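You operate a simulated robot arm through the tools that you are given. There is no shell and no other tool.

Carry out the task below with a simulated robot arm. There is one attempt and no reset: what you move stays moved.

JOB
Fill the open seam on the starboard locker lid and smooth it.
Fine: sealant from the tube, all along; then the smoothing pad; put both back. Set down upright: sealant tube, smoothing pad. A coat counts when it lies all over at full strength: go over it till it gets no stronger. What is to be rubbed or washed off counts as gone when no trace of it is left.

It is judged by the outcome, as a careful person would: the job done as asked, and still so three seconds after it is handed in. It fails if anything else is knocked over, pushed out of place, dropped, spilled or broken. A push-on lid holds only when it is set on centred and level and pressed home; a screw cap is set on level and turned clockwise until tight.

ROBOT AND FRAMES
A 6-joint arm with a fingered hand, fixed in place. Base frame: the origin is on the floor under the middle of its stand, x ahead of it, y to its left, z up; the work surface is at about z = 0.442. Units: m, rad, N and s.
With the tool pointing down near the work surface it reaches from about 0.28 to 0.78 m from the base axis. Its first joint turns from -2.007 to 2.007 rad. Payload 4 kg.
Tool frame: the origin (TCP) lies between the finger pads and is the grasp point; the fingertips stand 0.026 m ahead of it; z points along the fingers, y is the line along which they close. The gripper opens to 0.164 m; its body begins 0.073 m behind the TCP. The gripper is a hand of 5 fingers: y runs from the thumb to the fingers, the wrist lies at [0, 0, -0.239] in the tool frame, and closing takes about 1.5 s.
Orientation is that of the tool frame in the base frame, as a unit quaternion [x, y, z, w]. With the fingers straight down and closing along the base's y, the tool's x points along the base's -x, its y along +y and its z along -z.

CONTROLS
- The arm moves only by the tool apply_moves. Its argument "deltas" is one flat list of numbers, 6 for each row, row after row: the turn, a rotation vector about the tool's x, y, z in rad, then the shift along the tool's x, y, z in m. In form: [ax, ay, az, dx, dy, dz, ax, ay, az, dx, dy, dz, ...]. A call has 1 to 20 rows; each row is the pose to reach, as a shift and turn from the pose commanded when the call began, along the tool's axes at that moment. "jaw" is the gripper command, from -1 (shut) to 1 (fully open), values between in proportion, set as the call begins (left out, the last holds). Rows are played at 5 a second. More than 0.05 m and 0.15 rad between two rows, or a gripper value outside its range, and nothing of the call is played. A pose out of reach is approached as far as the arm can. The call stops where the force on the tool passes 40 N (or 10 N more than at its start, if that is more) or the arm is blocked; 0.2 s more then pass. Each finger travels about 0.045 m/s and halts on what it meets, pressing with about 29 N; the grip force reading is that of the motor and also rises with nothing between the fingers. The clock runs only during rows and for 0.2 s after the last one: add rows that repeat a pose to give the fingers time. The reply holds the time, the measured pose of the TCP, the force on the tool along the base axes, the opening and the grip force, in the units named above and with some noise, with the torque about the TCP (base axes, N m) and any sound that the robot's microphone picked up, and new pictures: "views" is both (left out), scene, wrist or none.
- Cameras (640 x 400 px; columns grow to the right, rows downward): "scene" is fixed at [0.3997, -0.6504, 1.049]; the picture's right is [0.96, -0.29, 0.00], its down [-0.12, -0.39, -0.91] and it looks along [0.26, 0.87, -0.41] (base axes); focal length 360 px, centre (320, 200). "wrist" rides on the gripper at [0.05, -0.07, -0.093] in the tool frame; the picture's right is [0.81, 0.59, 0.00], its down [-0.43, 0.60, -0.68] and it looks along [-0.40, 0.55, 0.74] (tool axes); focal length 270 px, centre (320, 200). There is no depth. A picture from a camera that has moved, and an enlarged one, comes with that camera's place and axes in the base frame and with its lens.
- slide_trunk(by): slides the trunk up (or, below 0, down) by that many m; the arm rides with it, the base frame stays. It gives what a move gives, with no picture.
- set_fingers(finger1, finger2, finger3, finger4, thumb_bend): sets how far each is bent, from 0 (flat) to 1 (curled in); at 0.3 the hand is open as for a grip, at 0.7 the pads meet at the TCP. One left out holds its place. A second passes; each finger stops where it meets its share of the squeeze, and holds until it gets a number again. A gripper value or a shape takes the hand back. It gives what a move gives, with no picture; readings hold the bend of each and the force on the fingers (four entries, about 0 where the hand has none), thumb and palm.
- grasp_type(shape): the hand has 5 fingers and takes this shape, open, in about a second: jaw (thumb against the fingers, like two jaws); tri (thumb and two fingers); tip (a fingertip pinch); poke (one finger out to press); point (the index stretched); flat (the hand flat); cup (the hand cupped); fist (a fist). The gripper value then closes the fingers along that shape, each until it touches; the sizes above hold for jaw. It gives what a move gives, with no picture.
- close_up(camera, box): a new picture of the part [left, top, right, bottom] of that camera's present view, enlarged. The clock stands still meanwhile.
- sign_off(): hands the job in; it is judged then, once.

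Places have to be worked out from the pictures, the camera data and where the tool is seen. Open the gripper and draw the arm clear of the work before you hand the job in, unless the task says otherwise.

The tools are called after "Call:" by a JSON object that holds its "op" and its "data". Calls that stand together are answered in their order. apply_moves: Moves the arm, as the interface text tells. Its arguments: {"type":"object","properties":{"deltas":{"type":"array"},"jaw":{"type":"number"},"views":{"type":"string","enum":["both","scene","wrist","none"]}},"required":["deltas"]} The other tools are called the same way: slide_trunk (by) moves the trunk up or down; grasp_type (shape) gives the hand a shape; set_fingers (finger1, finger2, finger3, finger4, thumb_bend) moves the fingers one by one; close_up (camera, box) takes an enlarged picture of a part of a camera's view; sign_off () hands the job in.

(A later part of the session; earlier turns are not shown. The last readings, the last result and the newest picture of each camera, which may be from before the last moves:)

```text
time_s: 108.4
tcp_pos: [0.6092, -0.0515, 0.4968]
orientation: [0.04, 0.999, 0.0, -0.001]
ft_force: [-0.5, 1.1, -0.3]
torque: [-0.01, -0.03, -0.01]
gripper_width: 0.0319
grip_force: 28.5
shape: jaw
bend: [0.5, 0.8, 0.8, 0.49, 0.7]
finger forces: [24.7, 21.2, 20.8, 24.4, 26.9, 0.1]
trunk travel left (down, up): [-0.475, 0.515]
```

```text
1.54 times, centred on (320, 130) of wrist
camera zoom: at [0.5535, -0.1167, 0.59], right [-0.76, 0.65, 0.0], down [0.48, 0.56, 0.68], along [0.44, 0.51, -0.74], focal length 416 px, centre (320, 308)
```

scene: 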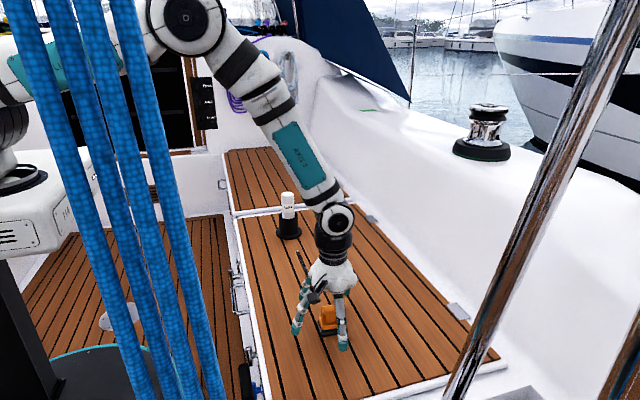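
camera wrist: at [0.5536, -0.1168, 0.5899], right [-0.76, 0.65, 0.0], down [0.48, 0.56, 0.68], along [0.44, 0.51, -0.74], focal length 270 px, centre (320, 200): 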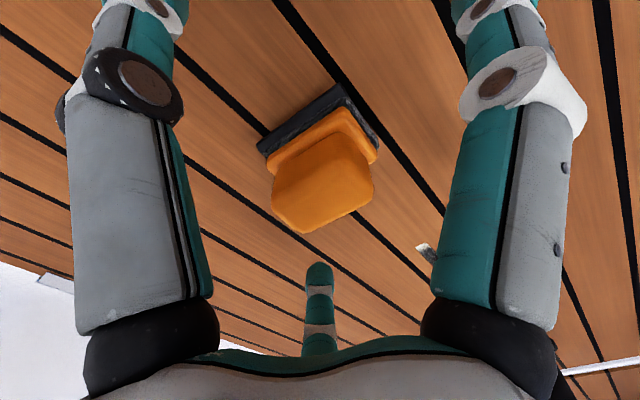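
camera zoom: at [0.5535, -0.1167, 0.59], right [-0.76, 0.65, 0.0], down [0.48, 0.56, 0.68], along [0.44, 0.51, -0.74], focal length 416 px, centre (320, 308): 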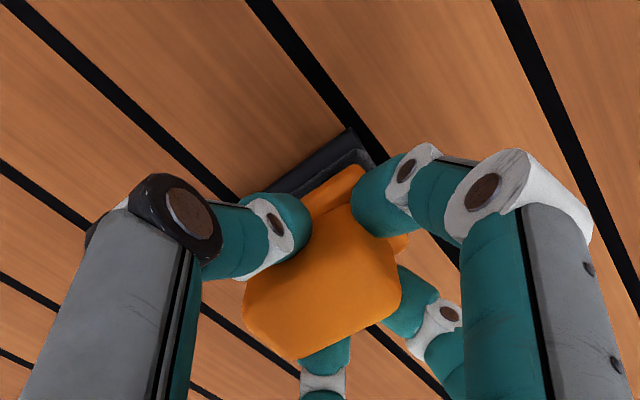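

The pad is gripped and hasn't moved. I'll lift it 3 cm and check that it hangs level.

Call:
{"op": "apply_moves", "data": {"deltas": [0, 0, 0, 0, 0, -0.005, 0, 0, 0, 0, 0, -0.015, 0, 0, 0, 0, 0, -0.03, 0, 0, 0, 0, 0, -0.045, 0, 0, 0, 0, 0, -0.05, 0, 0, 0, 0, 0, -0.05], "views": "wrist"}}

Call:
{"op": "close_up", "data": {"camera": "scene", "box": [290, 240, 380, 350]}}

```text
time_s: 109.8
tcp_pos: [0.6096, -0.0514, 0.5463]
orientation: [0.04, 0.999, 0.0, 0.0]
ft_force: [-0.5, 0.0, -1.4]
torque: [0.03, 0.0, 0.04]
gripper_width: 0.032
grip_force: 29.1
shape: jaw
bend: [0.5, 0.8, 0.8, 0.49, 0.7]
finger forces: [24.5, 21.1, 20.7, 24.6, 27.0, 0.0]
trunk travel left (down, up): [-0.475, 0.515]
camera wrist: at [0.5533, -0.1177, 0.6396], right [-0.76, 0.65, 0.0], down [0.48, 0.56, 0.68], along [0.44, 0.51, -0.74], focal length 270 px, centre (320, 200)
```

wrist: 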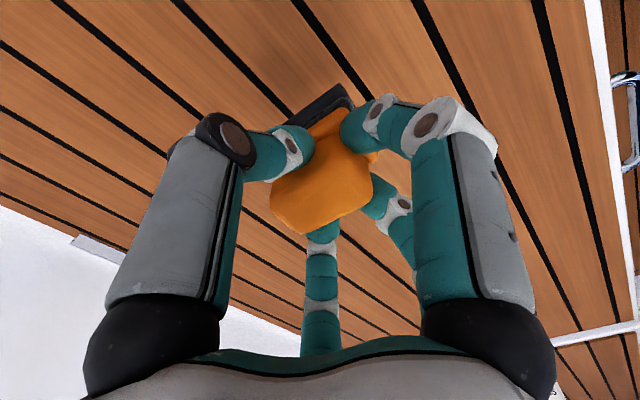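

```text
3.64 times, centred on (335, 295) of scene
camera zoom: at [0.3997, -0.6504, 1.049], right [0.96, -0.29, 0.0], down [-0.12, -0.39, -0.91], along [0.26, 0.87, -0.41], focal length 1308 px, centre (266, -146)
```

zoom: 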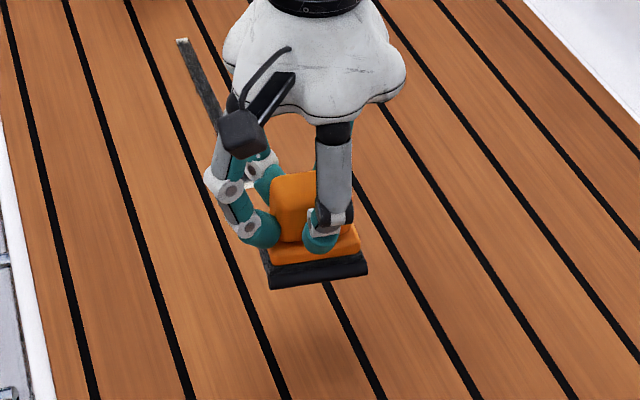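

The pad hangs level. I'll carry it to the near end of the seam and lower it just above the surface.

Call:
{"op": "apply_moves", "data": {"deltas": [0, 0, 0, 0.003, 0.03, 0, 0, 0, 0, 0.006, 0.06, 0, 0, 0, 0, 0.009, 0.09, 0, 0, 0, 0, 0.0113, 0.122, 0, 0, 0, 0, 0.0113, 0.122, 0.02, 0, 0, 0, 0.0113, 0.122, 0.038, 0, 0, 0, 0.0113, 0.122, 0.046, 0, 0, 0, 0.0113, 0.122, 0.046], "views": "none"}}

Call:
{"op": "close_up", "data": {"camera": "scene", "box": [270, 220, 360, 310]}}

```text
time_s: 111.6
tcp_pos: [0.6063, 0.0711, 0.5003]
orientation: [0.041, 0.999, 0.001, 0.0]
ft_force: [0.9, -0.2, -0.3]
torque: [0.03, 0.02, -0.01]
gripper_width: 0.0319
grip_force: 29.4
shape: jaw
bend: [0.5, 0.8, 0.8, 0.49, 0.7]
finger forces: [24.6, 21.1, 20.8, 24.5, 27.1, 0.1]
trunk travel left (down, up): [-0.475, 0.515]
```

```text
4.44 times, centred on (315, 265) of scene
camera zoom: at [0.3997, -0.6504, 1.049], right [0.96, -0.29, 0.0], down [-0.12, -0.39, -0.91], along [0.26, 0.87, -0.41], focal length 1599 px, centre (342, -89)
```

zoom: 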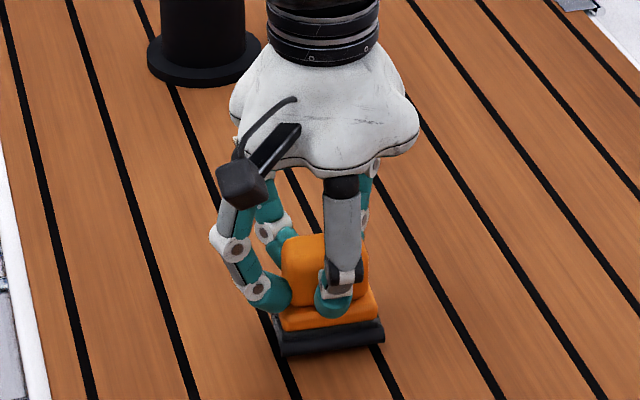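

The pad is over the near end, about 4 mm above the deck. I'll press it down gently.

Call:
{"op": "apply_moves", "data": {"deltas": [0, 0, 0, 0, 0, 0.002, 0, 0, 0, 0, 0, 0.004, 0, 0, 0, 0, 0, 0.005, 0, 0, 0, 0, 0, 0.005], "views": "none"}}

```text
time_s: 112.6
tcp_pos: [0.6076, 0.0716, 0.4966]
orientation: [0.04, 0.999, -0.001, 0.0]
ft_force: [-0.1, 1.1, 2.9]
torque: [-0.02, 0.04, -0.04]
gripper_width: 0.0319
grip_force: 28.5
shape: jaw
bend: [0.5, 0.8, 0.8, 0.49, 0.7]
finger forces: [24.9, 21.6, 21.1, 24.7, 27.2, 0.1]
trunk travel left (down, up): [-0.475, 0.515]
```

Contact is about 4 N. I'll draw the pad along the full seam.

Call:
{"op": "apply_moves", "data": {"deltas": [0, 0, 0, 0.00084, 0.01047, 0.0005, 0, 0, 0, 0.00168, 0.02094, 0.0005, 0, 0, 0, 0.00252, 0.03141, 0.0005, 0, 0, 0, 0.00336, 0.04188, 0.0005, 0, 0, 0, 0.0042, 0.05235, 0.0005, 0, 0, 0, 0.00504, 0.06282, 0.0005, 0, 0, 0, 0.00588, 0.07329, 0.0005, 0, 0, 0, 0.00672, 0.08376, 0.0005, 0, 0, 0, 0.00756, 0.09423, 0.0005, 0, 0, 0, 0.0084, 0.1047, 0.0005], "views": "none"}}

Call:
{"op": "close_up", "data": {"camera": "scene", "box": [270, 220, 360, 310]}}

Call:
{"op": "close_up", "data": {"camera": "scene", "box": [300, 270, 330, 300]}}

```text
time_s: 114.8
tcp_pos: [0.6069, 0.1762, 0.4952]
orientation: [0.04, 0.999, 0.0, 0.0]
ft_force: [0.1, -6.7, 8.1]
torque: [-0.3, 0.01, 0.04]
gripper_width: 0.0317
grip_force: 28.9
shape: jaw
bend: [0.5, 0.8, 0.8, 0.49, 0.7]
finger forces: [25.7, 20.8, 20.3, 26.0, 31.8, 0.0]
trunk travel left (down, up): [-0.475, 0.515]
```

```text
4.44 times, centred on (315, 265) of scene
camera zoom: at [0.3997, -0.6504, 1.049], right [0.96, -0.29, 0.0], down [-0.12, -0.39, -0.91], along [0.26, 0.87, -0.41], focal length 1599 px, centre (342, -89)
```

zoom: 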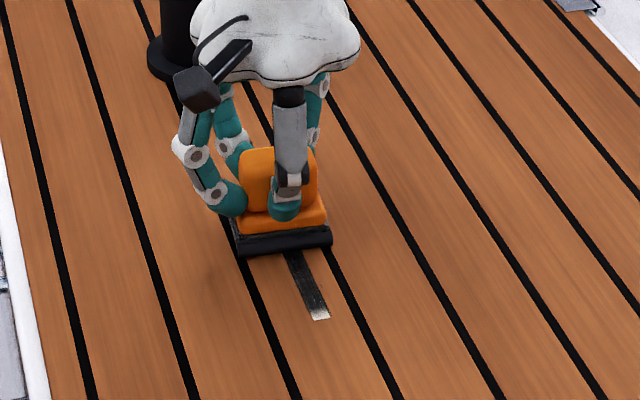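

```text
13.33 times, centred on (315, 285) of scene
camera zoom: at [0.3997, -0.6504, 1.049], right [0.96, -0.29, 0.0], down [-0.12, -0.39, -0.91], along [0.26, 0.87, -0.41], focal length 4796 px, centre (387, -933)
```

zoom: 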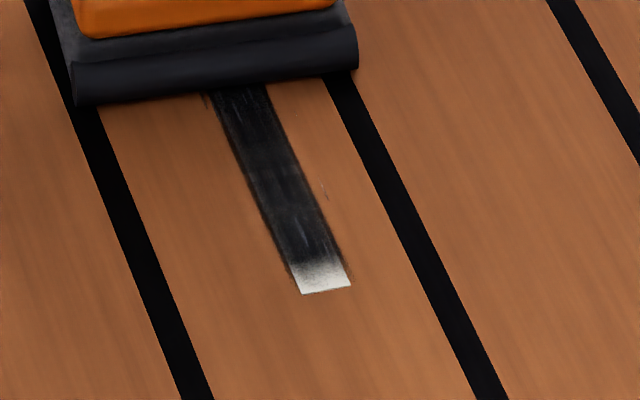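

The smoothed part has lost its bead streaks. I'll continue to the far end, stopping with the pad's leading edge just past it.

Call:
{"op": "apply_moves", "data": {"deltas": [0, 0, 0, 0.00084, 0.01047, 0, 0, 0, 0, 0.00168, 0.02094, 0, 0, 0, 0, 0.00252, 0.03141, 0, 0, 0, 0, 0.00336, 0.04188, 0, 0, 0, 0, 0.0042, 0.05235, 0, 0, 0, 0, 0.00504, 0.06282, 0, 0, 0, 0, 0.00588, 0.07329, 0, 0, 0, 0, 0.00672, 0.08376, 0, 0, 0, 0, 0.00736, 0.0917, 0, 0, 0, 0, 0.008, 0.0997, 0], "views": "both"}}

Call:
{"op": "close_up", "data": {"camera": "scene", "box": [255, 170, 345, 300]}}

```text
time_s: 117.0
tcp_pos: [0.6089, 0.2744, 0.4953]
orientation: [0.04, 0.999, 0.0, 0.0]
ft_force: [0.8, -2.2, 1.5]
torque: [-0.2, 0.03, 0.0]
gripper_width: 0.0316
grip_force: 28.7
shape: jaw
bend: [0.5, 0.8, 0.8, 0.49, 0.7]
finger forces: [25.3, 21.4, 20.8, 25.2, 29.1, 0.0]
trunk travel left (down, up): [-0.475, 0.515]
camera wrist: at [0.5531, 0.2097, 0.5889], right [-0.76, 0.65, 0.0], down [0.48, 0.56, 0.68], along [0.44, 0.51, -0.74], focal length 270 px, centre (320, 200)
```

scene: 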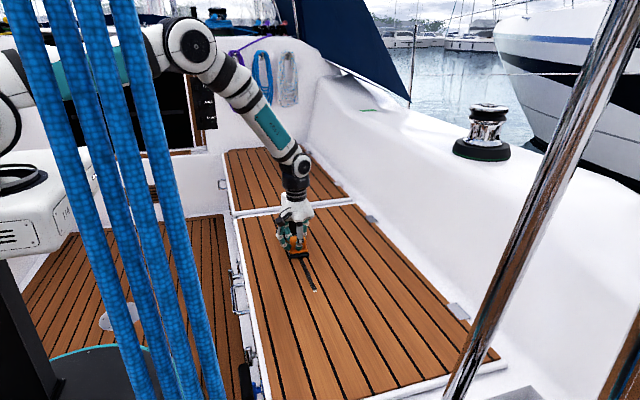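
wrist: 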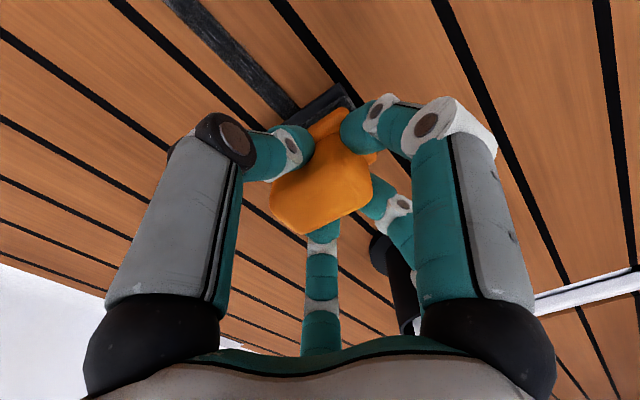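

```text
3.08 times, centred on (300, 235) of scene
camera zoom: at [0.3997, -0.6504, 1.049], right [0.96, -0.29, 0.0], down [-0.12, -0.39, -0.91], along [0.26, 0.87, -0.41], focal length 1107 px, centre (382, 92)
```

zoom: 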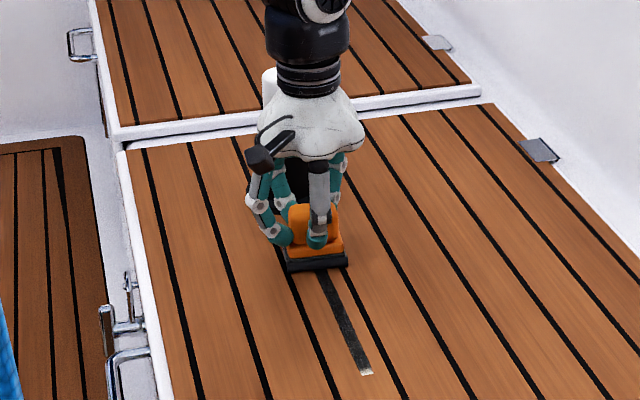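

The palm still clears the tube by a few centimetres. I'll go 8 mm further to fully cover the far end, press slightly more, and stroke back.

Call:
{"op": "apply_moves", "data": {"deltas": [0, 0, 0, 0.0003, 0.004, 0.0006, 0, 0, 0, 0.0006, 0.008, 0.0006, 0, 0, 0, 0.0006, 0.008, 0.0006, 0, 0, 0, -0.0002, -0.0025, 0.0006, 0, 0, 0, -0.001, -0.0125, 0.0006, 0, 0, 0, -0.0018, -0.0225, 0.0006, 0, 0, 0, -0.0026, -0.0325, 0.0006, 0, 0, 0, -0.0034, -0.0425, 0.0006, 0, 0, 0, -0.0042, -0.0525, 0.0006, 0, 0, 0, -0.005, -0.0625, 0.0006, 0, 0, 0, -0.0058, -0.0725, 0.0006, 0, 0, 0, -0.0066, -0.0825, 0.0006, 0, 0, 0, -0.0074, -0.0925, 0.0006, 0, 0, 0, -0.0082, -0.1025, 0.0006, 0, 0, 0, -0.009, -0.1125, 0.0006, 0, 0, 0, -0.0098, -0.1225, 0.0006], "views": "none"}}

Call:
{"op": "close_up", "data": {"camera": "scene", "box": [270, 235, 340, 305]}}

```text
time_s: 120.4
tcp_pos: [0.6072, 0.1525, 0.4947]
orientation: [0.041, 0.999, -0.001, 0.0]
ft_force: [-0.9, 12.8, 18.1]
torque: [0.42, 0.0, 0.0]
gripper_width: 0.0316
grip_force: 28.8
shape: jaw
bend: [0.5, 0.8, 0.8, 0.49, 0.7]
finger forces: [26.0, 26.5, 26.0, 25.4, 26.4, 0.0]
trunk travel left (down, up): [-0.475, 0.515]
```

```text
5.71 times, centred on (305, 270) of scene
camera zoom: at [0.3997, -0.6504, 1.049], right [0.96, -0.29, 0.0], down [-0.12, -0.39, -0.91], along [0.26, 0.87, -0.41], focal length 2055 px, centre (406, -200)
```

zoom: 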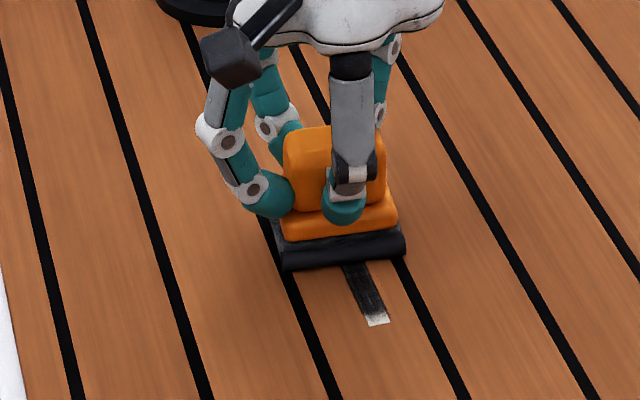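

Pressure is up to about 19 N; I'll ease it slightly and finish the stroke past the near end.

Call:
{"op": "apply_moves", "data": {"deltas": [0, 0, 0, -0.0008, -0.01, -0.0004, 0, 0, 0, -0.0016, -0.02, -0.0004, 0, 0, 0, -0.0024, -0.03, -0.0004, 0, 0, 0, -0.0032, -0.04, -0.0004, 0, 0, 0, -0.004, -0.05, -0.0004, 0, 0, 0, -0.0048, -0.06, -0.0004, 0, 0, 0, -0.0056, -0.07, -0.0004, 0, 0, 0, -0.0064, -0.08, -0.0004, 0, 0, 0, -0.0072, -0.09, -0.0004, 0, 0, 0, -0.008, -0.1, -0.0004], "views": "none"}}

Call:
{"op": "close_up", "data": {"camera": "scene", "box": [270, 235, 340, 305]}}

Call:
{"op": "close_up", "data": {"camera": "wrist", "box": [300, 0, 640, 240]}}

```text
time_s: 122.6
tcp_pos: [0.6071, 0.0533, 0.4948]
orientation: [0.04, 0.999, 0.0, 0.0]
ft_force: [-1.2, 9.7, 14.9]
torque: [0.32, -0.03, 0.05]
gripper_width: 0.0315
grip_force: 29.1
shape: jaw
bend: [0.5, 0.8, 0.8, 0.49, 0.69]
finger forces: [25.7, 25.3, 24.7, 25.5, 27.7, 0.1]
trunk travel left (down, up): [-0.475, 0.515]
```

```text
5.71 times, centred on (305, 270) of scene
camera zoom: at [0.3997, -0.6504, 1.049], right [0.96, -0.29, 0.0], down [-0.12, -0.39, -0.91], along [0.26, 0.87, -0.41], focal length 2055 px, centre (406, -200)
```

zoom: 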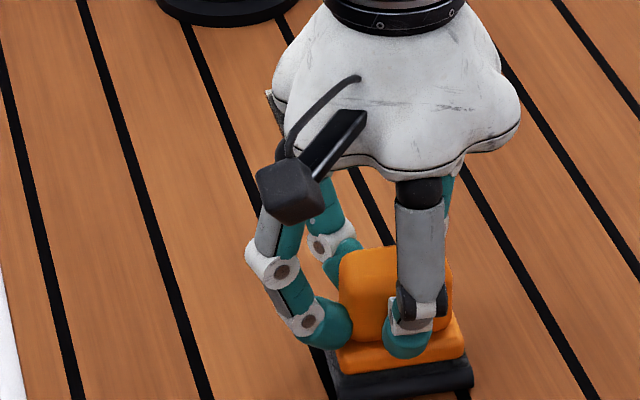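

```text
1.67 times, centred on (470, 120) of wrist
camera zoom: at [0.552, -0.0127, 0.5879], right [-0.76, 0.65, 0.0], down [0.48, 0.56, 0.68], along [0.44, 0.51, -0.74], focal length 450 px, centre (70, 333)
```

zoom: 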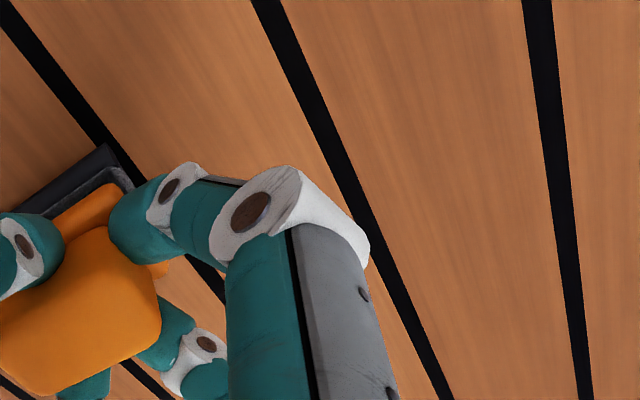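

I'll lift the pad and move it aside to inspect the smoothed seam.

Call:
{"op": "apply_moves", "data": {"deltas": [0, 0, 0, 0, 0, -0.01, 0, 0, 0, 0, 0, -0.035, 0, 0, 0, -0.02, 0.0016, -0.055, 0, 0, 0, -0.06, 0.0048, -0.06, 0, 0, 0, -0.0997, 0.008, -0.06, 0, 0, 0, -0.0997, 0.008, -0.06], "views": "none"}}

Call:
{"op": "close_up", "data": {"camera": "scene", "box": [270, 235, 340, 305]}}

Call:
{"op": "close_up", "data": {"camera": "scene", "box": [285, 240, 310, 260]}}

Call:
{"op": "close_up", "data": {"camera": "scene", "box": [292, 256, 317, 276]}}

Call:
{"op": "close_up", "data": {"camera": "scene", "box": [300, 275, 325, 295]}}

```text
time_s: 124.0
tcp_pos: [0.7078, 0.0524, 0.5564]
orientation: [0.04, 0.999, 0.0, 0.0]
ft_force: [-0.1, 0.5, -1.1]
torque: [0.04, -0.02, 0.01]
gripper_width: 0.0314
grip_force: 28.6
shape: jaw
bend: [0.5, 0.8, 0.8, 0.49, 0.7]
finger forces: [25.4, 21.8, 21.4, 26.0, 31.0, 0.0]
trunk travel left (down, up): [-0.475, 0.515]
```

```text
5.71 times, centred on (305, 270) of scene
camera zoom: at [0.3997, -0.6504, 1.049], right [0.96, -0.29, 0.0], down [-0.12, -0.39, -0.91], along [0.26, 0.87, -0.41], focal length 2055 px, centre (406, -200)
```

zoom: 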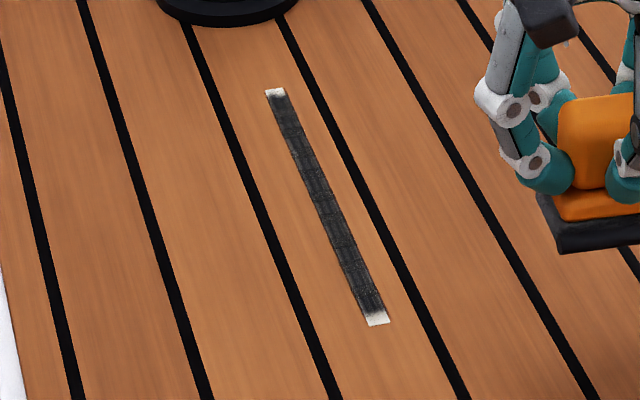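

```text
16.00 times, centred on (298, 250) of scene
camera zoom: at [0.3997, -0.6504, 1.049], right [0.96, -0.29, 0.0], down [-0.12, -0.39, -0.91], along [0.26, 0.87, -0.41], focal length 5755 px, centre (680, -600)
```

zoom: 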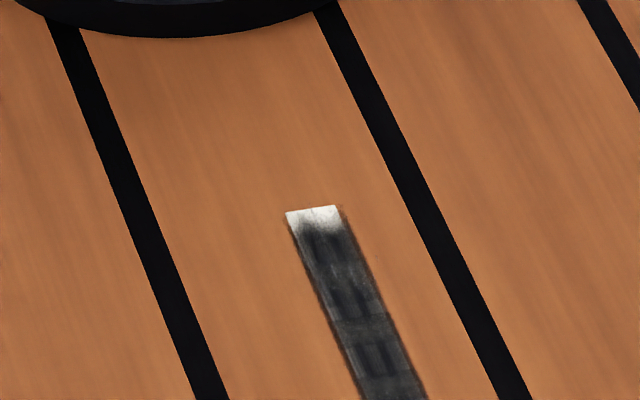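

```text
16.00 times, centred on (304, 266) of scene
camera zoom: at [0.3997, -0.6504, 1.049], right [0.96, -0.29, 0.0], down [-0.12, -0.39, -0.91], along [0.26, 0.87, -0.41], focal length 5755 px, centre (568, -856)
```

zoom: 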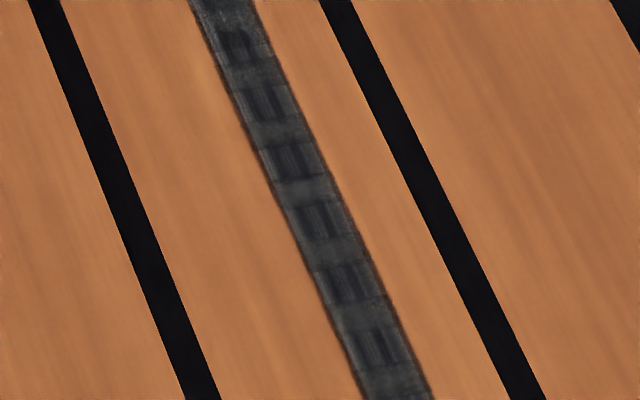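

```text
16.00 times, centred on (312, 285) of scene
camera zoom: at [0.3997, -0.6504, 1.049], right [0.96, -0.29, 0.0], down [-0.12, -0.39, -0.91], along [0.26, 0.87, -0.41], focal length 5755 px, centre (440, -1160)
```

zoom: 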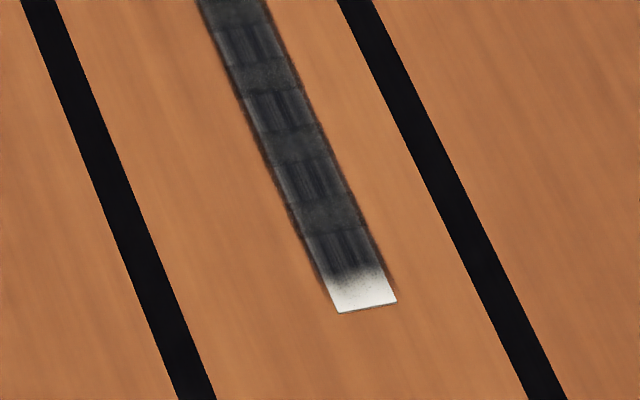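

The smoothing evened it out and reveals a regular cell pattern along the strip. I'll examine both ends at higher magnification to judge whether the end cells are really coated.

Call:
{"op": "close_up", "data": {"camera": "scene", "box": [308, 281, 322, 294]}}

Call:
{"op": "close_up", "data": {"camera": "scene", "box": [292, 248, 306, 261]}}

Call:
{"op": "apply_moves", "data": {"deltas": [0, 0, 0, 0, 0, 0], "views": "both"}}

```text
16.00 times, centred on (315, 288) of scene
camera zoom: at [0.3997, -0.6504, 1.049], right [0.96, -0.29, 0.0], down [-0.12, -0.39, -0.91], along [0.26, 0.87, -0.41], focal length 5755 px, centre (400, -1200)
```

zoom: 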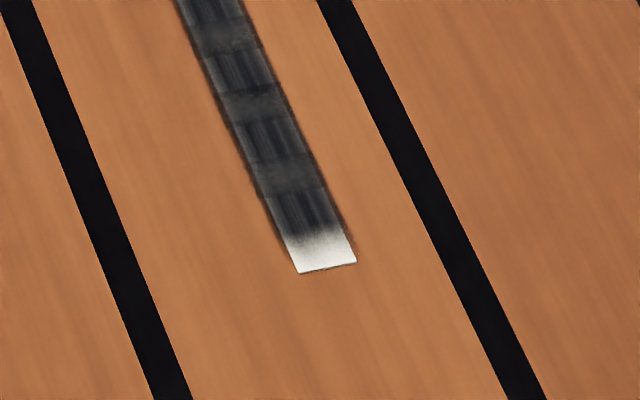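

```text
16.00 times, centred on (299, 254) of scene
camera zoom: at [0.3997, -0.6504, 1.049], right [0.96, -0.29, 0.0], down [-0.12, -0.39, -0.91], along [0.26, 0.87, -0.41], focal length 5755 px, centre (656, -672)
```

zoom: 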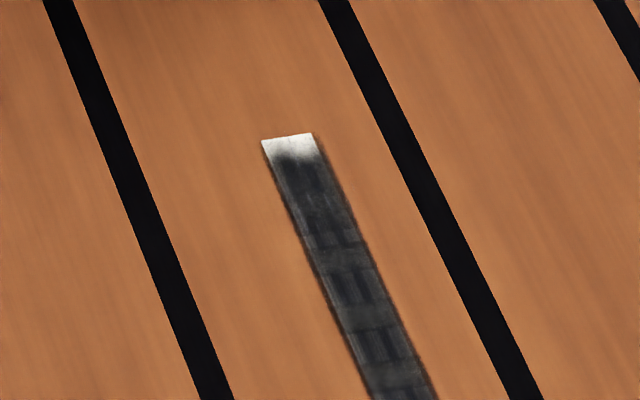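

```text
time_s: 124.4
tcp_pos: [0.7085, 0.0531, 0.555]
orientation: [0.04, 0.999, 0.0, 0.0]
ft_force: [-0.3, 0.1, 0.3]
torque: [0.02, -0.02, -0.04]
gripper_width: 0.0317
grip_force: 28.6
shape: jaw
bend: [0.5, 0.8, 0.8, 0.49, 0.7]
finger forces: [25.4, 21.8, 21.4, 26.0, 31.1, 0.0]
trunk travel left (down, up): [-0.475, 0.515]
camera wrist: at [0.6523, -0.0132, 0.6485], right [-0.76, 0.65, 0.0], down [0.48, 0.56, 0.68], along [0.44, 0.51, -0.74], focal length 270 px, centre (320, 200)
```

scene: 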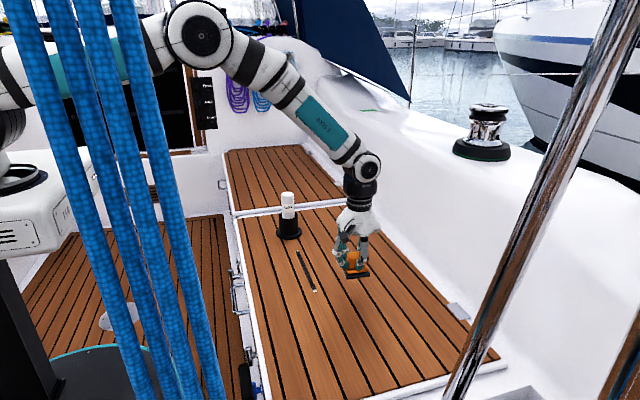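
wrist: 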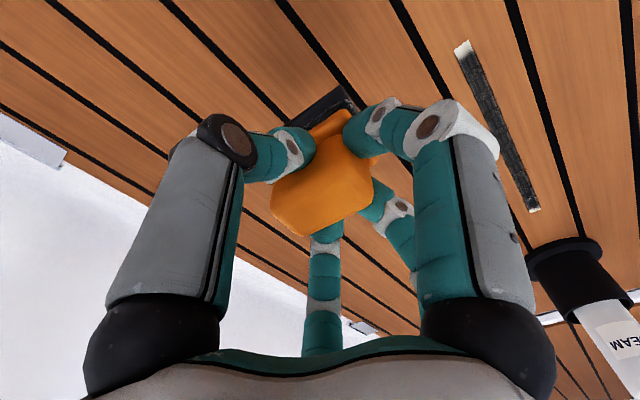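

The coat runs in 20 mm cells exactly between y≈0.0875 and 0.2875; the pale tips are just the 4 mm margins beyond it, so the fill is complete. The streaks are gone, but I'll make one more smoothing stroke each way to be sure it's fully even.

Call:
{"op": "apply_moves", "data": {"deltas": [0, 0, 0, 0.03, -0.0024, 0, 0, 0, 0, 0.07, -0.0056, 0, 0, 0, 0, 0.0997, -0.008, 0.01, 0, 0, 0, 0.0997, -0.008, 0.04, 0, 0, 0, 0.0997, -0.008, 0.057, 0, 0, 0, 0.0997, -0.008, 0.06, 0, 0, 0, 0.0997, -0.008, 0.06, 0, 0, 0, 0.1005, 0.002, 0.06, 0, 0, 0, 0.1013, 0.012, 0.06, 0, 0, 0, 0.1021, 0.022, 0.06, 0, 0, 0, 0.1029, 0.032, 0.06, 0, 0, 0, 0.1037, 0.042, 0.06, 0, 0, 0, 0.1045, 0.052, 0.06, 0, 0, 0, 0.1053, 0.062, 0.06, 0, 0, 0, 0.1061, 0.072, 0.06, 0, 0, 0, 0.1069, 0.082, 0.06, 0, 0, 0, 0.1077, 0.092, 0.06, 0, 0, 0, 0.1085, 0.102, 0.06], "views": "none"}}

Call:
{"op": "apply_moves", "data": {"deltas": [0, 0, 0, 0.0008, 0.01, 0, 0, 0, 0, 0.0016, 0.02, 0, 0, 0, 0, 0.0024, 0.03, 0, 0, 0, 0, 0.0032, 0.04, 0, 0, 0, 0, 0.004, 0.05, 0, 0, 0, 0, 0.0048, 0.06, 0, 0, 0, 0, 0.0056, 0.07, 0, 0, 0, 0, 0.0064, 0.08, 0, 0, 0, 0, 0.0072, 0.09, 0, 0, 0, 0, 0.008, 0.1, 0, 0, 0, 0, 0.0088, 0.11, 0, 0, 0, 0, 0.0094, 0.118, 0], "views": "none"}}

Call:
{"op": "close_up", "data": {"camera": "scene", "box": [255, 170, 345, 300]}}

```text
time_s: 128.2
tcp_pos: [0.6097, 0.164, 0.4941]
orientation: [0.04, 0.999, 0.0, 0.0]
ft_force: [0.7, -2.9, 2.5]
torque: [-0.14, -0.02, 0.01]
gripper_width: 0.0318
grip_force: 29.4
shape: jaw
bend: [0.5, 0.8, 0.8, 0.49, 0.7]
finger forces: [25.8, 21.5, 21.1, 26.6, 32.2, 0.0]
trunk travel left (down, up): [-0.475, 0.515]
```

```text
time_s: 130.8
tcp_pos: [0.6079, 0.2828, 0.4948]
orientation: [0.04, 0.999, 0.0, 0.0]
ft_force: [0.0, -0.9, 1.3]
torque: [-0.11, -0.01, 0.0]
gripper_width: 0.0315
grip_force: 29.4
shape: jaw
bend: [0.5, 0.8, 0.8, 0.49, 0.7]
finger forces: [25.7, 21.5, 21.2, 26.2, 31.7, 0.0]
trunk travel left (down, up): [-0.475, 0.515]
```

```text
3.08 times, centred on (300, 235) of scene
camera zoom: at [0.3997, -0.6504, 1.049], right [0.96, -0.29, 0.0], down [-0.12, -0.39, -0.91], along [0.26, 0.87, -0.41], focal length 1107 px, centre (382, 92)
```

zoom: 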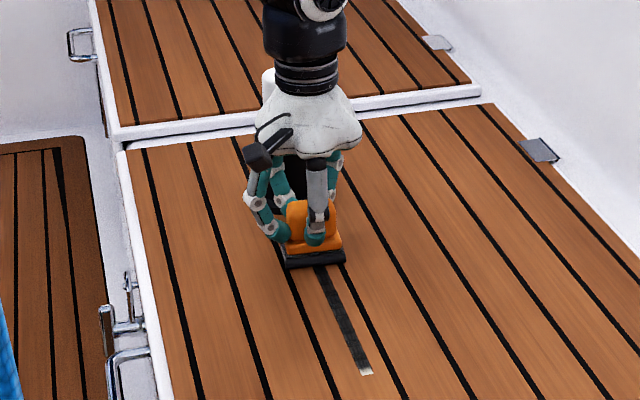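

Contact is light here, so I'll press 0.8 mm more, nudge past the far end, and stroke back.

Call:
{"op": "apply_moves", "data": {"deltas": [0, 0, 0, 0, 0, 0.0008, 0, 0, 0, 0.0003, 0.004, 0.0008, 0, 0, 0, -0.0004, -0.005, 0.0008, 0, 0, 0, -0.0012, -0.015, 0.0008, 0, 0, 0, 0.0003, 0.004, 0.0008, 0, 0, 0, -0.0004, -0.005, 0.0008, 0, 0, 0, -0.0012, -0.015, 0.0008, 0, 0, 0, -0.002, -0.025, 0.0008, 0, 0, 0, -0.0028, -0.035, 0.0008, 0, 0, 0, -0.0036, -0.045, 0.0008, 0, 0, 0, -0.0044, -0.055, 0.0008, 0, 0, 0, -0.0052, -0.065, 0.0006, 0, 0, 0, -0.006, -0.075, 0.0006, 0, 0, 0, -0.0068, -0.085, 0.0006, 0, 0, 0, -0.0076, -0.095, 0.0006, 0, 0, 0, -0.0084, -0.105, 0.0004, 0, 0, 0, -0.0092, -0.115, 0.0004, 0, 0, 0, -0.01, -0.125, 0.0004, 0, 0, 0, -0.0108, -0.135, 0.0004], "views": "none"}}

Call:
{"op": "apply_moves", "data": {"deltas": [0, 0, 0, -0.0008, -0.01, 0, 0, 0, 0, -0.0016, -0.02, 0, 0, 0, 0, -0.0024, -0.03, 0, 0, 0, 0, -0.0032, -0.04, 0, 0, 0, 0, -0.004, -0.05, 0, 0, 0, 0, -0.0048, -0.06, 0, 0, 0, 0, -0.0056, -0.07, 0, 0, 0, 0, -0.0064, -0.08, 0, 0, 0, 0, -0.007, -0.088, 0, 0, 0, 0, -0.0076, -0.095, 0], "views": "none"}}

Call:
{"op": "apply_moves", "data": {"deltas": [0, 0, 0, 0, 0, -0.01, 0, 0, 0, 0, 0, -0.03, 0, 0, 0, -0.03, 0.0024, -0.05, 0, 0, 0, -0.07, 0.0056, -0.055, 0, 0, 0, -0.0997, 0.008, -0.055, 0, 0, 0, -0.0997, 0.008, -0.055], "views": "none"}}

Call:
{"op": "close_up", "data": {"camera": "scene", "box": [285, 240, 310, 260]}}

Call:
{"op": "close_up", "data": {"camera": "scene", "box": [292, 256, 317, 276]}}

Call:
{"op": "close_up", "data": {"camera": "scene", "box": [300, 275, 325, 295]}}

```text
time_s: 134.8
tcp_pos: [0.6089, 0.1458, 0.4947]
orientation: [0.039, 0.999, 0.0, 0.001]
ft_force: [0.1, 10.0, 11.3]
torque: [0.28, -0.02, 0.01]
gripper_width: 0.0316
grip_force: 29.1
shape: jaw
bend: [0.5, 0.8, 0.8, 0.49, 0.69]
finger forces: [25.7, 24.6, 24.0, 26.0, 27.4, 0.1]
trunk travel left (down, up): [-0.475, 0.515]
```

```text
time_s: 137.0
tcp_pos: [0.6078, 0.0506, 0.4949]
orientation: [0.04, 0.999, 0.0, -0.001]
ft_force: [-0.4, 7.8, 10.6]
torque: [0.22, -0.02, 0.01]
gripper_width: 0.0315
grip_force: 29.2
shape: jaw
bend: [0.5, 0.8, 0.8, 0.49, 0.7]
finger forces: [25.6, 24.0, 23.4, 25.5, 28.5, 0.0]
trunk travel left (down, up): [-0.475, 0.515]
```

```text
time_s: 138.4
tcp_pos: [0.7086, 0.0487, 0.5475]
orientation: [0.04, 0.999, 0.0, 0.0]
ft_force: [-0.3, 0.1, -0.3]
torque: [0.02, -0.01, -0.03]
gripper_width: 0.0315
grip_force: 29.0
shape: jaw
bend: [0.5, 0.8, 0.8, 0.49, 0.7]
finger forces: [25.0, 21.3, 20.8, 25.7, 30.5, 0.1]
trunk travel left (down, up): [-0.475, 0.515]
```

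```text
16.00 times, centred on (298, 250) of scene
camera zoom: at [0.3997, -0.6504, 1.049], right [0.96, -0.29, 0.0], down [-0.12, -0.39, -0.91], along [0.26, 0.87, -0.41], focal length 5755 px, centre (680, -600)
```

zoom: 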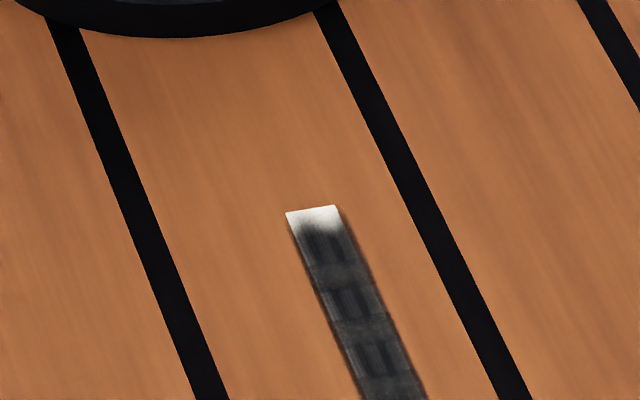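

```text
16.00 times, centred on (304, 266) of scene
camera zoom: at [0.3997, -0.6504, 1.049], right [0.96, -0.29, 0.0], down [-0.12, -0.39, -0.91], along [0.26, 0.87, -0.41], focal length 5755 px, centre (568, -856)
```

zoom: 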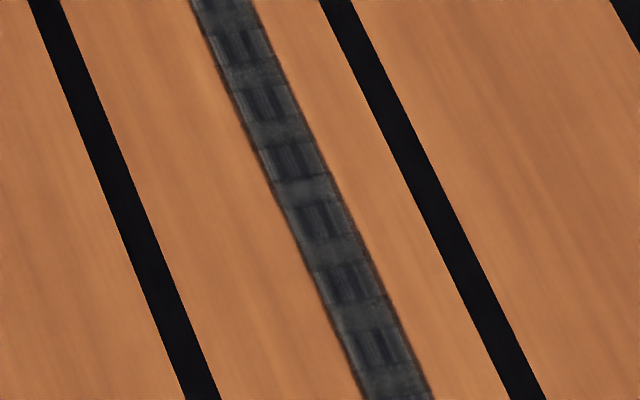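

```text
16.00 times, centred on (312, 285) of scene
camera zoom: at [0.3997, -0.6504, 1.049], right [0.96, -0.29, 0.0], down [-0.12, -0.39, -0.91], along [0.26, 0.87, -0.41], focal length 5755 px, centre (440, -1160)
```

zoom: 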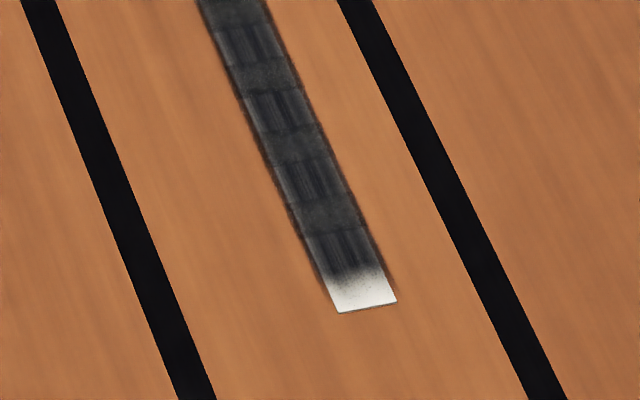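

The near and middle cells are unchanged, but the last far cell gained its smooth pattern only with this pass. I'll go over the far end once more to be sure it is saturated.

Call:
{"op": "apply_moves", "data": {"deltas": [0, 0, 0, 0.03, 0.04, 0, 0, 0, 0, 0.06, 0.08, 0, 0, 0, 0, 0.088, 0.12, 0, 0, 0, 0, 0.107, 0.16, 0, 0, 0, 0, 0.1153, 0.1866, 0.01, 0, 0, 0, 0.1153, 0.1866, 0.035, 0, 0, 0, 0.1153, 0.1866, 0.052, 0, 0, 0, 0.1153, 0.1866, 0.055, 0, 0, 0, 0.1161, 0.1966, 0.055, 0, 0, 0, 0.1169, 0.2066, 0.055, 0, 0, 0, 0.1177, 0.2166, 0.055, 0, 0, 0, 0.1185, 0.2266, 0.055, 0, 0, 0, 0.1177, 0.2166, 0.055, 0, 0, 0, 0.1169, 0.2066, 0.055, 0, 0, 0, 0.1177, 0.2166, 0.055, 0, 0, 0, 0.1185, 0.2266, 0.055, 0, 0, 0, 0.1177, 0.2166, 0.055, 0, 0, 0, 0.1169, 0.2066, 0.055, 0, 0, 0, 0.1161, 0.1966, 0.055, 0, 0, 0, 0.1153, 0.1866, 0.055], "views": "none"}}

Call:
{"op": "apply_moves", "data": {"deltas": [0, 0, 0, -0.0008, -0.01, 0, 0, 0, 0, -0.0016, -0.02, 0, 0, 0, 0, -0.0024, -0.03, 0, 0, 0, 0, -0.0032, -0.04, -0.01, 0, 0, 0, -0.0032, -0.04, -0.04, 0, 0, 0, -0.0432, -0.0368, -0.055, 0, 0, 0, -0.083, -0.0336, -0.055, 0, 0, 0, -0.103, -0.032, -0.055, 0, 0, 0, -0.103, -0.032, -0.055], "views": "both"}}

Call:
{"op": "close_up", "data": {"camera": "scene", "box": [285, 240, 310, 260]}}

Call:
{"op": "close_up", "data": {"camera": "scene", "box": [270, 235, 340, 305]}}

```text
time_s: 142.6
tcp_pos: [0.6087, 0.2461, 0.4951]
orientation: [0.04, 0.999, 0.0, 0.0]
ft_force: [-0.1, 5.4, 7.3]
torque: [0.18, -0.04, 0.01]
gripper_width: 0.0315
grip_force: 29.2
shape: jaw
bend: [0.5, 0.8, 0.8, 0.49, 0.7]
finger forces: [25.4, 23.4, 23.0, 25.6, 29.3, 0.0]
trunk travel left (down, up): [-0.475, 0.515]
```

```text
time_s: 144.6
tcp_pos: [0.7091, 0.2066, 0.5494]
orientation: [0.04, 0.999, 0.001, 0.0]
ft_force: [0.5, 0.4, -0.5]
torque: [-0.01, 0.0, -0.01]
gripper_width: 0.0312
grip_force: 29.1
shape: jaw
bend: [0.5, 0.8, 0.8, 0.49, 0.7]
finger forces: [25.0, 21.1, 20.7, 25.3, 30.5, 0.1]
trunk travel left (down, up): [-0.475, 0.515]
camera wrist: at [0.6533, 0.1404, 0.6428], right [-0.76, 0.65, 0.0], down [0.48, 0.56, 0.68], along [0.44, 0.51, -0.74], focal length 270 px, centre (320, 200)
```

scene: 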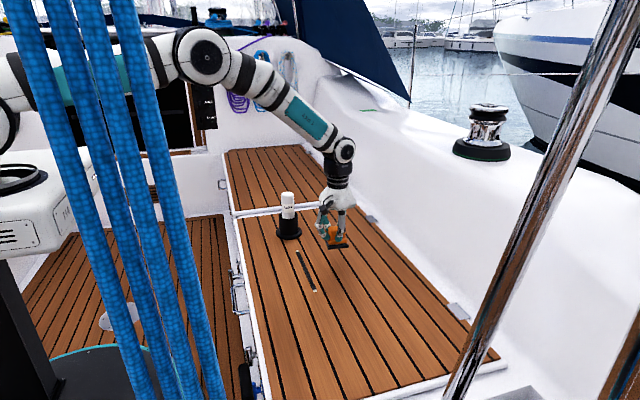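
wrist: 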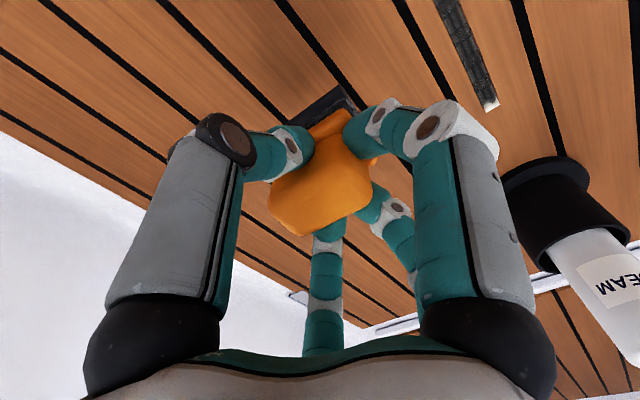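

```text
16.00 times, centred on (298, 250) of scene
camera zoom: at [0.3997, -0.6504, 1.049], right [0.96, -0.29, 0.0], down [-0.12, -0.39, -0.91], along [0.26, 0.87, -0.41], focal length 5755 px, centre (680, -600)
```

zoom: 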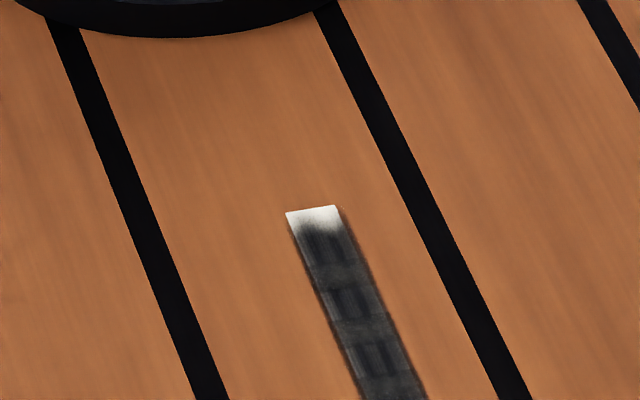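

```text
5.71 times, centred on (305, 270) of scene
camera zoom: at [0.3997, -0.6504, 1.049], right [0.96, -0.29, 0.0], down [-0.12, -0.39, -0.91], along [0.26, 0.87, -0.41], focal length 2055 px, centre (406, -200)
```

zoom: 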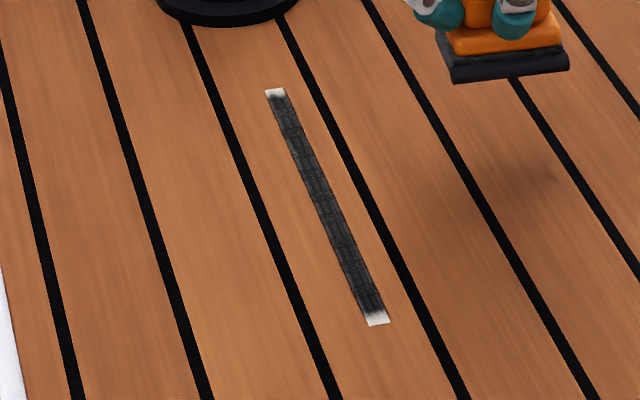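

No further change: the seam is filled and evenly smoothed all along. I'll carry the pad back above its original spot.

Call:
{"op": "apply_moves", "data": {"deltas": [0, 0, 0, 0.0097, -0.0331, 0, 0, 0, 0, 0.0194, -0.0661, 0, 0, 0, 0, 0.0291, -0.0992, 0, 0, 0, 0, 0.0389, -0.1323, 0, 0, 0, 0, 0.0486, -0.1653, 0, 0, 0, 0, 0.0583, -0.1984, 0, 0, 0, 0, 0.068, -0.2314, 0, 0, 0, 0, 0.0777, -0.2645, 0, 0, 0, 0, 0.0777, -0.2645, 0, 0, 0, 0, 0.0777, -0.2645, 0.02, 0, 0, 0, 0.0777, -0.2645, 0.035, 0, 0, 0, 0.0777, -0.2645, 0.045, 0, 0, 0, 0.0777, -0.2645, 0.045], "views": "wrist"}}

Call:
{"op": "close_up", "data": {"camera": "scene", "box": [290, 250, 380, 350]}}

```text
time_s: 147.4
tcp_pos: [0.6093, -0.053, 0.5025]
orientation: [0.041, 0.999, 0.0, 0.0]
ft_force: [0.0, -0.5, -1.2]
torque: [-0.03, -0.02, 0.0]
gripper_width: 0.0312
grip_force: 28.4
shape: jaw
bend: [0.5, 0.8, 0.8, 0.49, 0.7]
finger forces: [24.9, 21.1, 20.7, 25.4, 31.0, 0.0]
trunk travel left (down, up): [-0.475, 0.515]
camera wrist: at [0.5528, -0.1181, 0.5966], right [-0.76, 0.65, 0.0], down [0.48, 0.56, 0.68], along [0.44, 0.51, -0.74], focal length 270 px, centre (320, 200)
```

wrist: 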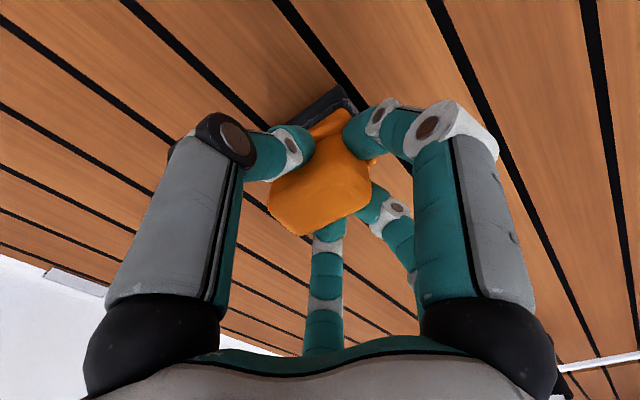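

```text
4.00 times, centred on (335, 300) of scene
camera zoom: at [0.3997, -0.6504, 1.049], right [0.96, -0.29, 0.0], down [-0.12, -0.39, -0.91], along [0.26, 0.87, -0.41], focal length 1439 px, centre (260, -200)
```

zoom: 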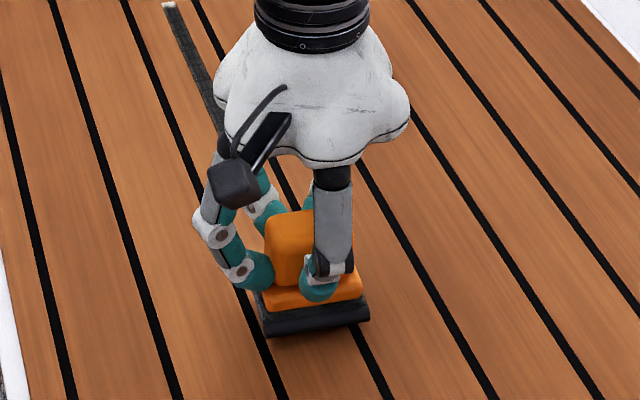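

The pad is about 7 mm above its original place. I'll lower it gently onto the deck.

Call:
{"op": "apply_moves", "data": {"deltas": [0, 0, 0, 0, 0, 0.003, 0, 0, 0, 0, 0, 0.006, 0, 0, 0, 0, 0, 0.008, 0, 0, 0, 0, 0, 0.009, 0, 0, 0, 0, 0, 0.009], "views": "none"}}

Call:
{"op": "close_up", "data": {"camera": "scene", "box": [290, 250, 380, 350]}}

```text
time_s: 148.6
tcp_pos: [0.6111, -0.0507, 0.4947]
orientation: [0.04, 0.999, 0.001, 0.0]
ft_force: [0.5, 0.1, 0.3]
torque: [0.0, 0.02, 0.0]
gripper_width: 0.0312
grip_force: 28.9
shape: jaw
bend: [0.5, 0.8, 0.8, 0.49, 0.7]
finger forces: [25.1, 21.1, 20.7, 25.3, 31.1, 0.1]
trunk travel left (down, up): [-0.475, 0.515]
```

```text
4.00 times, centred on (335, 300) of scene
camera zoom: at [0.3997, -0.6504, 1.049], right [0.96, -0.29, 0.0], down [-0.12, -0.39, -0.91], along [0.26, 0.87, -0.41], focal length 1439 px, centre (260, -200)
```

zoom: 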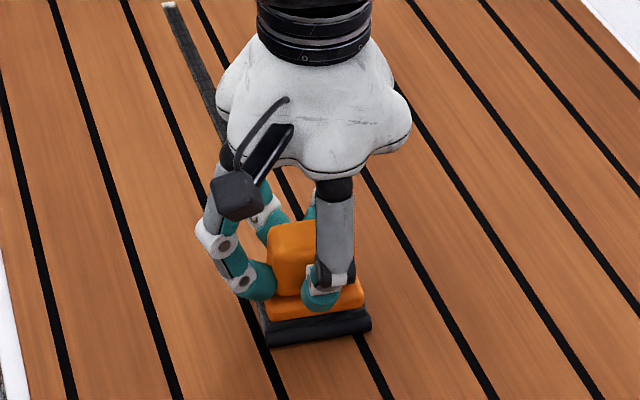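

The pad is at its original position in the view. I'll go 1 mm lower to make certain it rests on the deck.

Call:
{"op": "apply_moves", "data": {"deltas": [0, 0, 0, 0, 0, 0.0007, 0, 0, 0, 0, 0, 0.001, 0, 0, 0, 0, 0, 0.001], "views": "none"}}

```text
time_s: 149.4
tcp_pos: [0.6107, -0.0532, 0.4944]
orientation: [0.041, 0.999, 0.0, 0.0]
ft_force: [-0.8, 1.2, 3.4]
torque: [-0.06, 0.0, -0.01]
gripper_width: 0.0312
grip_force: 28.6
shape: jaw
bend: [0.5, 0.8, 0.8, 0.49, 0.7]
finger forces: [25.2, 21.6, 21.0, 25.4, 31.2, 0.0]
trunk travel left (down, up): [-0.475, 0.515]
```

Contact is confirmed at about 4 N. I'll release gradually, first a small opening.

Call:
{"op": "apply_moves", "data": {"deltas": [0, 0, 0, 0, 0, 0, 0, 0, 0, 0, 0, 0, 0, 0, 0, 0, 0, 0, 0, 0, 0, 0, 0, 0, 0, 0, 0, 0, 0, 0], "jaw": -0.2, "views": "none"}}

Call:
{"op": "close_up", "data": {"camera": "scene", "box": [290, 250, 380, 350]}}

Call:
{"op": "close_up", "data": {"camera": "wrist", "box": [200, 0, 440, 260]}}

```text
time_s: 150.6
tcp_pos: [0.6105, -0.0531, 0.4942]
orientation: [0.04, 0.999, 0.001, 0.0]
ft_force: [-0.2, 0.8, -1.3]
torque: [0.01, 0.05, -0.02]
gripper_width: 0.0651
grip_force: 0.1
shape: jaw
bend: [0.42, 0.42, 0.42, 0.42, 0.7]
finger forces: [0.1, 0.0, 0.0, 0.1, 0.1, 0.0]
trunk travel left (down, up): [-0.475, 0.515]
```

```text
4.00 times, centred on (335, 300) of scene
camera zoom: at [0.3997, -0.6504, 1.049], right [0.96, -0.29, 0.0], down [-0.12, -0.39, -0.91], along [0.26, 0.87, -0.41], focal length 1439 px, centre (260, -200)
```

zoom: 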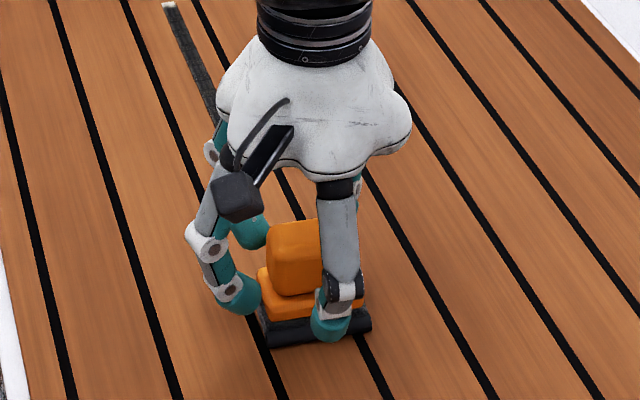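

```text
1.54 times, centred on (320, 130) of wrist
camera zoom: at [0.5544, -0.1175, 0.5878], right [-0.76, 0.65, 0.0], down [0.48, 0.56, 0.68], along [0.44, 0.51, -0.74], focal length 416 px, centre (320, 308)
```

zoom: 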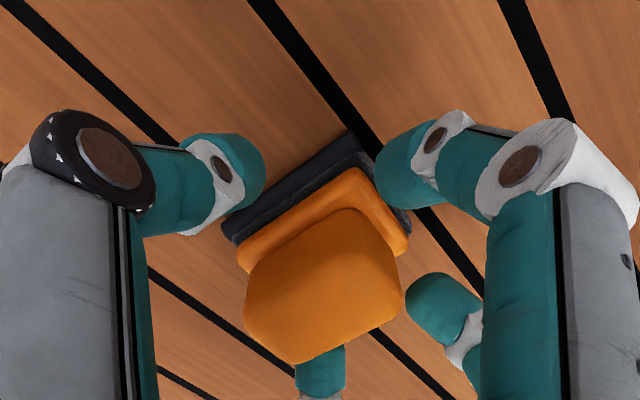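

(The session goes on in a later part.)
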